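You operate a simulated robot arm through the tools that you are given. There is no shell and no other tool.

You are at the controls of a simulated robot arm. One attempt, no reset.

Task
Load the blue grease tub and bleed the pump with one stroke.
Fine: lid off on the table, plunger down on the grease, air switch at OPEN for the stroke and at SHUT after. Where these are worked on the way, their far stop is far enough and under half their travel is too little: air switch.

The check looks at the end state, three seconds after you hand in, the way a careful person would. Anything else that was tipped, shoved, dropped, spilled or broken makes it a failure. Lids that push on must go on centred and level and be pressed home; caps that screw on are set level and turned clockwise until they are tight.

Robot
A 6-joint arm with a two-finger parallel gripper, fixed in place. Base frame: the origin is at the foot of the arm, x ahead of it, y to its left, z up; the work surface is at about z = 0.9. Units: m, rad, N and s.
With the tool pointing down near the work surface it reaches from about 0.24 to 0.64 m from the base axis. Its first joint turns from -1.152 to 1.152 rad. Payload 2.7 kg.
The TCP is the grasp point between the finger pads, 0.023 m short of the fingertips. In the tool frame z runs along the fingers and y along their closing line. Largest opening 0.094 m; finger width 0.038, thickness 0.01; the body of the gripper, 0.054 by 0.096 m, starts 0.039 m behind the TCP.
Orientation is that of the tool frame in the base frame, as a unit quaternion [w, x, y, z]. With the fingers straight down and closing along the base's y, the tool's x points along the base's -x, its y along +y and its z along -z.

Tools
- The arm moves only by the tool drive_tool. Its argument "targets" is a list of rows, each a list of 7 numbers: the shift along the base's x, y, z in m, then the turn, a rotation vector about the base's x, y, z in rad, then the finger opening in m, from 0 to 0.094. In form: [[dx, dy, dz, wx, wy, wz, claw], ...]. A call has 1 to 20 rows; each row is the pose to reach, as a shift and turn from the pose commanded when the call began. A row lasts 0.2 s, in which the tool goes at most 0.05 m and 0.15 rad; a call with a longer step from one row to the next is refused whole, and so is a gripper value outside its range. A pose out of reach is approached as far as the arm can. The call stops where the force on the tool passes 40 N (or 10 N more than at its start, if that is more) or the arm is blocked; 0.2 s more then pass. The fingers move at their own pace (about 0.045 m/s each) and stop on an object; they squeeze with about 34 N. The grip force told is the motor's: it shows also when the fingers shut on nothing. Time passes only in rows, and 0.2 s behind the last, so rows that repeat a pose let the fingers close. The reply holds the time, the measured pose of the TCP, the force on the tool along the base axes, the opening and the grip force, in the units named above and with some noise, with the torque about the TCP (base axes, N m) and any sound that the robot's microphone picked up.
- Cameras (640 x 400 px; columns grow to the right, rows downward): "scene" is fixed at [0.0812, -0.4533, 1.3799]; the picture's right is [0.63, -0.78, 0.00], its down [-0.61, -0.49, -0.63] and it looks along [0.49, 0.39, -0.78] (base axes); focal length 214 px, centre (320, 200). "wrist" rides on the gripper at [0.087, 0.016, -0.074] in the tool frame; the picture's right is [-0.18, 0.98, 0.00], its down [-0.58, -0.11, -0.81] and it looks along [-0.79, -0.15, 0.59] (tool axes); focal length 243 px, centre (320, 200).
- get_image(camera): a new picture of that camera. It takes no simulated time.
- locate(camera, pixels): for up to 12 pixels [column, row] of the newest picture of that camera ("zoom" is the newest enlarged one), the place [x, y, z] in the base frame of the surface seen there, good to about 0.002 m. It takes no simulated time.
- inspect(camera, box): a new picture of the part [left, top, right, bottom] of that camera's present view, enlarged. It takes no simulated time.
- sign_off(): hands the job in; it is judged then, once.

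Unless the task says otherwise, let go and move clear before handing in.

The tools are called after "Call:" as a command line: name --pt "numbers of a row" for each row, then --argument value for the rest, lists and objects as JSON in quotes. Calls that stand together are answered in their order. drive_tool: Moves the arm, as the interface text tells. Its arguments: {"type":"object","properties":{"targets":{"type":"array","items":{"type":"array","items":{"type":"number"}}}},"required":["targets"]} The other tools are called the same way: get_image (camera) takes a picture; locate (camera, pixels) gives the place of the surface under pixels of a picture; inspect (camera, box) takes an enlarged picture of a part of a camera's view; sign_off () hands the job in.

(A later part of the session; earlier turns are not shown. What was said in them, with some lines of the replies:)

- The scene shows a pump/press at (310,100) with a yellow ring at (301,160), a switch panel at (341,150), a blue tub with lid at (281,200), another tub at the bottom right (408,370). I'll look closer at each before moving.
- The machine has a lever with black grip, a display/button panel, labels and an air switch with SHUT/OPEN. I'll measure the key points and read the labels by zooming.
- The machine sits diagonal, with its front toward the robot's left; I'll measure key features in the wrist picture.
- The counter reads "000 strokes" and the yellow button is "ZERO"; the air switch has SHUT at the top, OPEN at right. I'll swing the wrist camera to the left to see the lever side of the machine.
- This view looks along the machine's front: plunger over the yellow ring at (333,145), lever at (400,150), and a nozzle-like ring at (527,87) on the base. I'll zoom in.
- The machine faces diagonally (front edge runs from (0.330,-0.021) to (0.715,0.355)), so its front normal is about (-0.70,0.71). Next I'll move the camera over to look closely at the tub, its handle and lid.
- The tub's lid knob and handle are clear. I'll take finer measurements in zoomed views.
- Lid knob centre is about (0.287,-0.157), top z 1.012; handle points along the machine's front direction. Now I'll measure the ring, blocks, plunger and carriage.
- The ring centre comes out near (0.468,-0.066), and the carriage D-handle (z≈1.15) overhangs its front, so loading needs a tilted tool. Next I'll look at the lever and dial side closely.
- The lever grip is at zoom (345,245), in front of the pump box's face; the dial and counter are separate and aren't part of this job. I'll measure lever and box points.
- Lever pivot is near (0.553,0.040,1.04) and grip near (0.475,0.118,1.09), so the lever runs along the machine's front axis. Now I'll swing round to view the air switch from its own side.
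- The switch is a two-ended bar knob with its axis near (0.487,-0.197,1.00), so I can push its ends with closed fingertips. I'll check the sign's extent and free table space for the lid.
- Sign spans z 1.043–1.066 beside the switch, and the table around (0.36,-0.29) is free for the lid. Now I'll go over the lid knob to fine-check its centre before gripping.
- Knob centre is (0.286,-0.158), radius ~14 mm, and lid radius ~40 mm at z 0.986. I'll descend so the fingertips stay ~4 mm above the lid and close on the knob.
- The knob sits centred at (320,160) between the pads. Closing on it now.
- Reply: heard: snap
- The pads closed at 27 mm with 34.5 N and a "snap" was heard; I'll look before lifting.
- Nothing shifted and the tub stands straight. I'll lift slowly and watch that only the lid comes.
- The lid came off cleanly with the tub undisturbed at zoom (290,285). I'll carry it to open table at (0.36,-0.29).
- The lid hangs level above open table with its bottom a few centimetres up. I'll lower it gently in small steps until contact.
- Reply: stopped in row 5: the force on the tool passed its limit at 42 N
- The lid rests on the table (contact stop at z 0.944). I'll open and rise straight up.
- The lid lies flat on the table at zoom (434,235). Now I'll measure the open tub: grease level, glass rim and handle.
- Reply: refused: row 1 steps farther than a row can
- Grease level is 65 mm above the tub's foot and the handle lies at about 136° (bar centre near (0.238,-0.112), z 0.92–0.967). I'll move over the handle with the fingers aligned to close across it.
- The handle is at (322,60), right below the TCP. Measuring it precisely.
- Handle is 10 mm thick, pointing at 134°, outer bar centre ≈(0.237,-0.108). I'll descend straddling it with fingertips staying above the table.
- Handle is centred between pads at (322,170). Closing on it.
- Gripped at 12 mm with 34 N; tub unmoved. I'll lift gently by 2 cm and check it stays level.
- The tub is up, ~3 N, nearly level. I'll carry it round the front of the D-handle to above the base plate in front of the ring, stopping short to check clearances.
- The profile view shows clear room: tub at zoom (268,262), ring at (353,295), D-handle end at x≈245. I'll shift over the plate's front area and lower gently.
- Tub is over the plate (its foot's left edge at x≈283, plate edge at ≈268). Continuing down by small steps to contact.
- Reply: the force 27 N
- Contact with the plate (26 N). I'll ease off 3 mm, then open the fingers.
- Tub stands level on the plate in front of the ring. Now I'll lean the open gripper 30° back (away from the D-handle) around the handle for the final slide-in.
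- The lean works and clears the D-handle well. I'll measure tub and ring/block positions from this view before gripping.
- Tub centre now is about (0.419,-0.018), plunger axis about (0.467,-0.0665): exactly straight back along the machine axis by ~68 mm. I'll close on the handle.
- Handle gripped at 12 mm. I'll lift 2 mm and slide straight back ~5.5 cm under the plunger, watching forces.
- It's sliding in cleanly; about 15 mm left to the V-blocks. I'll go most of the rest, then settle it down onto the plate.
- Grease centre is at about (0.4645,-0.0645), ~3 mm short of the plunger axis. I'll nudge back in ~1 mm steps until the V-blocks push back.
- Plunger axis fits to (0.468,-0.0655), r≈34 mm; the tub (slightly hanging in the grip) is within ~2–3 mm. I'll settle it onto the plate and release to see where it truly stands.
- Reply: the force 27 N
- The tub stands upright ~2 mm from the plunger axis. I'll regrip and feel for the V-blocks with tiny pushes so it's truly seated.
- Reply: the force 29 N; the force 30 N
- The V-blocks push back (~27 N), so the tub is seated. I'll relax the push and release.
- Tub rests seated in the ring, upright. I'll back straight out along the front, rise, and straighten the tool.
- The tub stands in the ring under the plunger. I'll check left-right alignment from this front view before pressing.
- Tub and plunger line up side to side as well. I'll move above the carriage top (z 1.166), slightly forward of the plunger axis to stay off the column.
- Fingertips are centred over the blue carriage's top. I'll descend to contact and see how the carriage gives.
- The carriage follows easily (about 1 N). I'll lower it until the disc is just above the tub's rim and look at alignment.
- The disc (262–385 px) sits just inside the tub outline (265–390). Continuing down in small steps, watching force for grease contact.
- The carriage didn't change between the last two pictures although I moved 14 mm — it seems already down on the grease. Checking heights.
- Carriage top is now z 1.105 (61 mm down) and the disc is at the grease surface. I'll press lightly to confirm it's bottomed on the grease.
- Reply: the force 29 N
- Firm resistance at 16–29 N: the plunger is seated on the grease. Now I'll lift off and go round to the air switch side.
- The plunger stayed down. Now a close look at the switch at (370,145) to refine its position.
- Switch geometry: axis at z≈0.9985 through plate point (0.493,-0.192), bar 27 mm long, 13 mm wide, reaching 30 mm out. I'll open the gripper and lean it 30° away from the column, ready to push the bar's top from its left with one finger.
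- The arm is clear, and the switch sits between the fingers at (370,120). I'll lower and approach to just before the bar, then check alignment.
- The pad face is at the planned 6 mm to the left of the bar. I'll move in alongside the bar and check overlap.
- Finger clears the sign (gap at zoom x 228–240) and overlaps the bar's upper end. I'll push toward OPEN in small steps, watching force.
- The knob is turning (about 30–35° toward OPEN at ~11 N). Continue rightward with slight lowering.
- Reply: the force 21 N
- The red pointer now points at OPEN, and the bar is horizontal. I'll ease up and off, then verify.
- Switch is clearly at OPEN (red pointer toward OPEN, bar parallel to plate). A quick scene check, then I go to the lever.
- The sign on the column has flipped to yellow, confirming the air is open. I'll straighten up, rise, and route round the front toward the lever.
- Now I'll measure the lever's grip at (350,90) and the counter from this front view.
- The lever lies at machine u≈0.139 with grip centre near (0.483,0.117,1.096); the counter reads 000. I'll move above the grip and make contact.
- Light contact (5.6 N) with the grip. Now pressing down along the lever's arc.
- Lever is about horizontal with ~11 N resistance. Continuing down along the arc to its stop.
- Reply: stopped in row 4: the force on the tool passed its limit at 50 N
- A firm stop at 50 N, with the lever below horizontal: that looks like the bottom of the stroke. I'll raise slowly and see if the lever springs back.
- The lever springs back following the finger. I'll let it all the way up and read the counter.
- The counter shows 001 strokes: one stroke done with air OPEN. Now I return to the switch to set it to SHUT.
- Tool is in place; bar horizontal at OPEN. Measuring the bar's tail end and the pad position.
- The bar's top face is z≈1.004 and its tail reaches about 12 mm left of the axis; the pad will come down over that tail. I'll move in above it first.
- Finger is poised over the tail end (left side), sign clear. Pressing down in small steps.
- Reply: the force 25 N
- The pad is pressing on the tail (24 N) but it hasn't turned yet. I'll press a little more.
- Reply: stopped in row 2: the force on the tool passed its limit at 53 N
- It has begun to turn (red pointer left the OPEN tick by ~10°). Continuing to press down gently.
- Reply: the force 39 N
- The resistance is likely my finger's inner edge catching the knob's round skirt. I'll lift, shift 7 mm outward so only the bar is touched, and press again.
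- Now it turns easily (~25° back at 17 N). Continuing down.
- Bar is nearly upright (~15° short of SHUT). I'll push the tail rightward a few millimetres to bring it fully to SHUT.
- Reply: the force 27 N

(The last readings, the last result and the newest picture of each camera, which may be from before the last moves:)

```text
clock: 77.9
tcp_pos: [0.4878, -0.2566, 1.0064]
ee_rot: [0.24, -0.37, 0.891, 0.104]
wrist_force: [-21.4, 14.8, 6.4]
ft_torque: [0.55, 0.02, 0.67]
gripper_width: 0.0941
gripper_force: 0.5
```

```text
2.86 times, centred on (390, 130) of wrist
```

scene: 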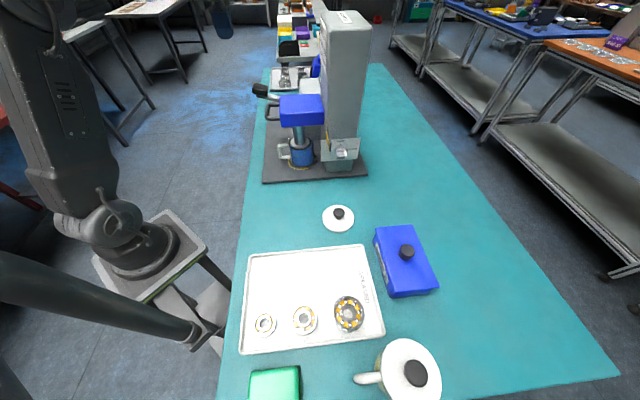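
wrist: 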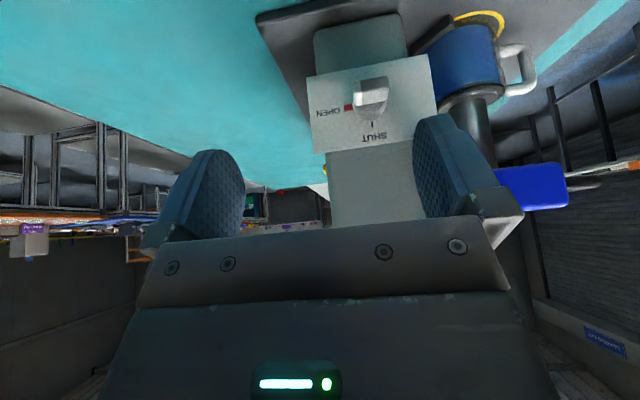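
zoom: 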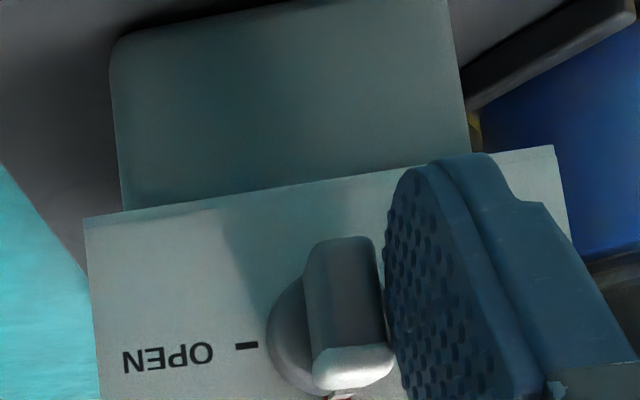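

The bar is upright against its stop (26 N). I'll back off left 3 mm, then straight outward and up.

Call:
drive_tool --pt "-0.0025 0.0025 0 0 0 0 0.094" --pt "-0.0165 -0.0117 0.0 0 0 0 0.094" --pt "-0.0375 -0.0335 0.01 0 0 0 0.094" --pt "-0.0535 -0.0495 0.045 0 0 0 0.094" --pt "-0.0535 -0.0495 0.09 0 0 0 0.094"

Call:
get_image --camera "wrist"

Call:
inspect --camera "wrist" --box '[290, 20, 450, 150]'

Call:
inspect --camera "scene" --box '[270, 60, 400, 190]'

```text
clock: 79.1
tcp_pos: [0.4344, -0.3084, 1.0975]
ee_rot: [0.241, -0.369, 0.892, 0.1]
wrist_force: [-0.2, -0.6, 0.0]
ft_torque: [0.0, -0.01, 0.02]
gripper_width: 0.0939
gripper_force: 0.0
```

```text
taken
```

wrist: 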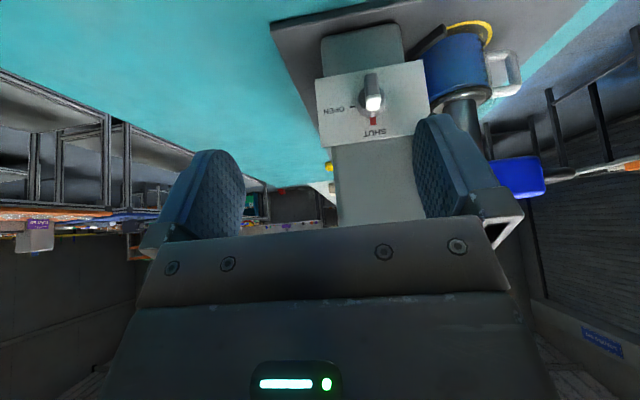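

```text
3.08 times, centred on (370, 85) of wrist
```

zoom: 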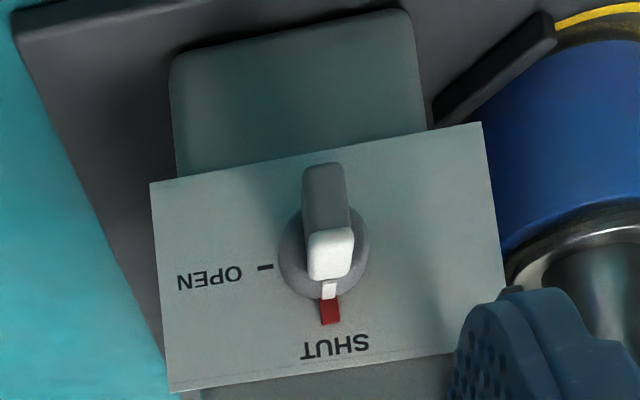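

```text
3.08 times, centred on (335, 125) of scene
```

zoom: 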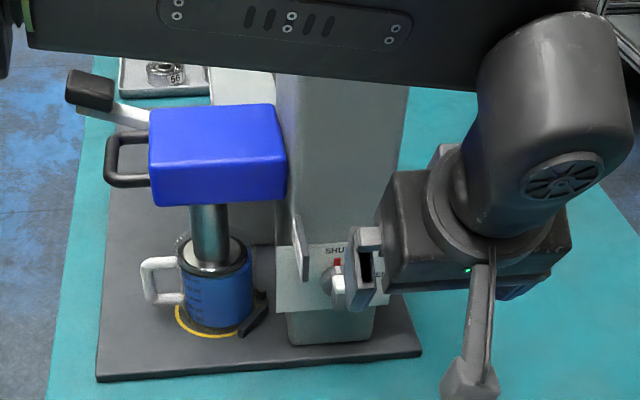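

The red pointer covers the SHUT tick and the sign flipped back. I'll withdraw, straighten, and rise to a clear pose for a final check.

Call:
drive_tool --pt "-0.01 -0.01 0.03 -0.093 0.092 0 0.094" --pt "-0.02 -0.01 0.06 -0.187 0.184 0 0.094" --pt "-0.03 0.0 0.09 -0.28 0.276 0 0.094" --pt "-0.045 0.02 0.12 -0.373 0.368 0 0.094" --pt "-0.07 0.05 0.15 -0.373 0.368 0 0.094" --pt "-0.085 0.09 0.17 -0.373 0.368 0 0.094" --pt "-0.1 0.13 0.18 -0.373 0.368 0 0.094" --pt "-0.12 0.17 0.18 -0.373 0.368 0 0.094" --pt "-0.13 0.21 0.18 -0.373 0.368 0 0.094" --pt "-0.13 0.25 0.18 -0.373 0.368 0 0.094"

Call:
drive_tool --pt "0.0 0.03 0.0 0 0 -0.14 0.094" --pt "0.0 0.06 0.0 0 0 -0.28 0.094" --pt "0.0 0.09 0.0 0 0 -0.42 0.094" --pt "0.0 0.12 0.0 0 0 -0.56 0.094" --pt "0.0 0.15 0.0 0 0 -0.7 0.094" --pt "0.0 0.18 0.0 0 0 -0.84 0.094" --pt "0.01 0.2 0.0 0 0 -0.98 0.094" --pt "0.02 0.22 0.0 0 0 -1.12 0.094" --pt "0.03 0.23 0.0 0 0 -1.26 0.094" --pt "0.04 0.23 0.0 0 0 -1.4 0.094" --pt "0.04 0.23 0.0 0 0 -1.54 0.094" --pt "0.04 0.23 0.0 0 0 -1.54 0.094"

Call:
get_image --camera "wrist"

Call:
get_image --camera "scene"

Call:
inspect --camera "scene" --box '[240, 60, 380, 240]'

```text
clock: 81.3
tcp_pos: [0.3068, -0.0551, 1.2776]
ee_rot: [0.003, -0.382, 0.924, -0.002]
wrist_force: [-0.2, 0.4, -0.1]
ft_torque: [0.01, -0.02, 0.0]
gripper_width: 0.0941
gripper_force: 0.1
```

```text
clock: 83.9
tcp_pos: [0.3465, 0.1725, 1.2774]
ee_rot: [0.002, 0.369, 0.929, -0.004]
wrist_force: [0.0, 0.0, -0.2]
ft_torque: [0.0, 0.01, 0.0]
gripper_width: 0.0941
gripper_force: 0.1
```

```text
taken
```

wrist: 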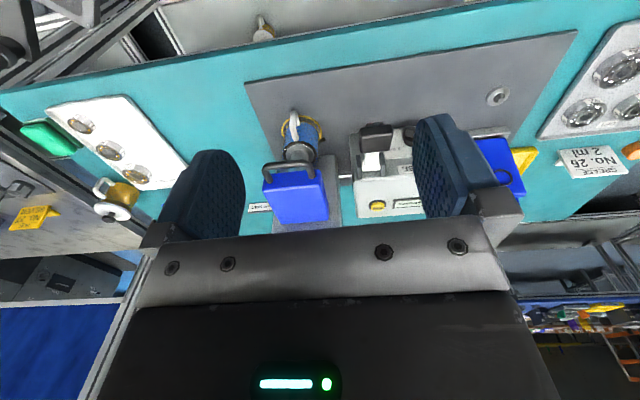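

```text
taken
```

scene: 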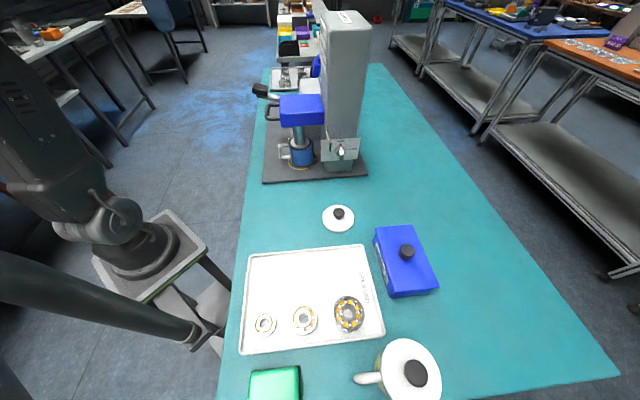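

```text
2.22 times, centred on (310, 150) of scene
```

zoom: 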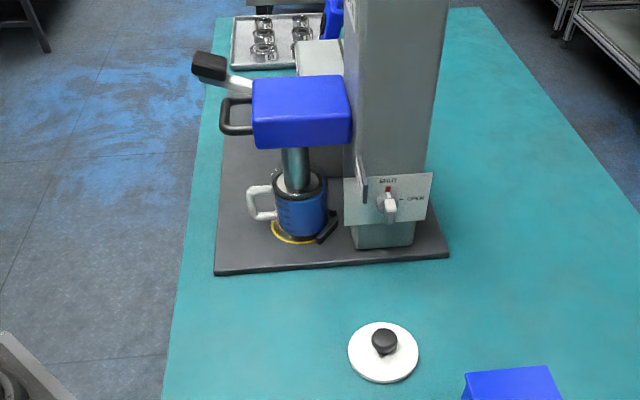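

Everything looks in place. A last close check of plunger-on-grease, switch, and counter.

Call:
inspect --camera "scene" --box '[270, 110, 370, 180]'

Call:
inspect --camera "wrist" --box '[240, 90, 430, 230]'

Call:
inspect --camera "scene" --box '[310, 195, 370, 240]'

```text
5.71 times, centred on (320, 145) of scene
```

zoom: 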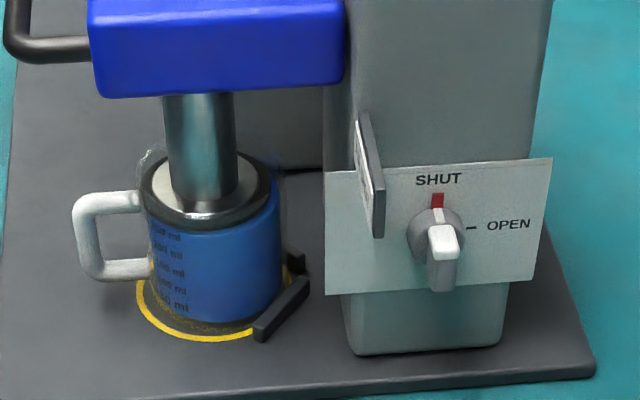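

```text
2.86 times, centred on (335, 160) of wrist
```

zoom: 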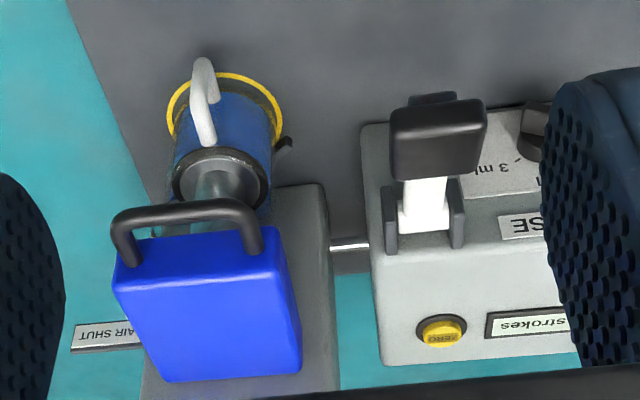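

```text
8.89 times, centred on (340, 218) of scene
```

zoom: 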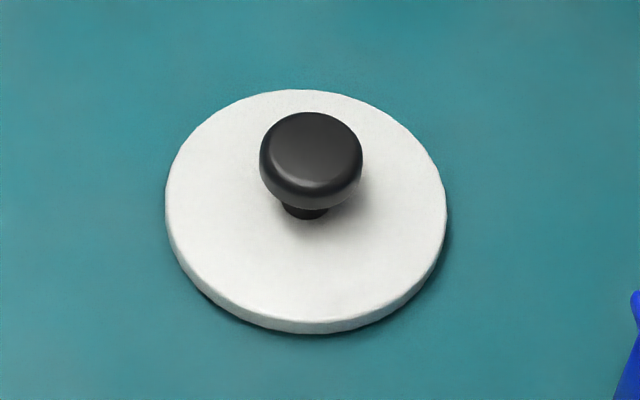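

The final views show the lid flat on the table, the tub seated in the ring with the plunger on the grease, and the lever back up. The switch pointer is at SHUT with the sign reading "AIR SHUT". The counter showed 001 strokes, and the gripper is empty and clear, so I'm handing in.

Call:
sign_off

```text
The job is handed in.
```

The blue grease tub is loaded, the pump was bled with one stroke, and I've handed the job in. I don't have the result of the check yet.

- **Lid:** it's off and lying flat on open table, clear of the tray and the SPARES box.
- **Tub:** it's seated against the locating blocks inside the yellow ring, upright.
- **Plunger:** it's down on the grease. I pressed it lightly and felt it bottom out at 16–29 N.
- **Stroke:** I set the air switch to OPEN and pushed the lever down to its stop. It sprang back up, and the counter went from 000 to 001.
- **Air switch:** it's back at SHUT, hard against its stop, and the sign reads "AIR SHUT".

- **Snap on the lid:** a snap was heard when the fingers closed on the lid knob. Nothing looked shifted afterwards, and the lid came off cleanly.
- **Shutting the switch:** my finger caught on the knob's round base on the first try and the push reached 53 N before stopping. I moved out 7 mm and it then turned freely.

The arm is open, empty and clear of the machine.
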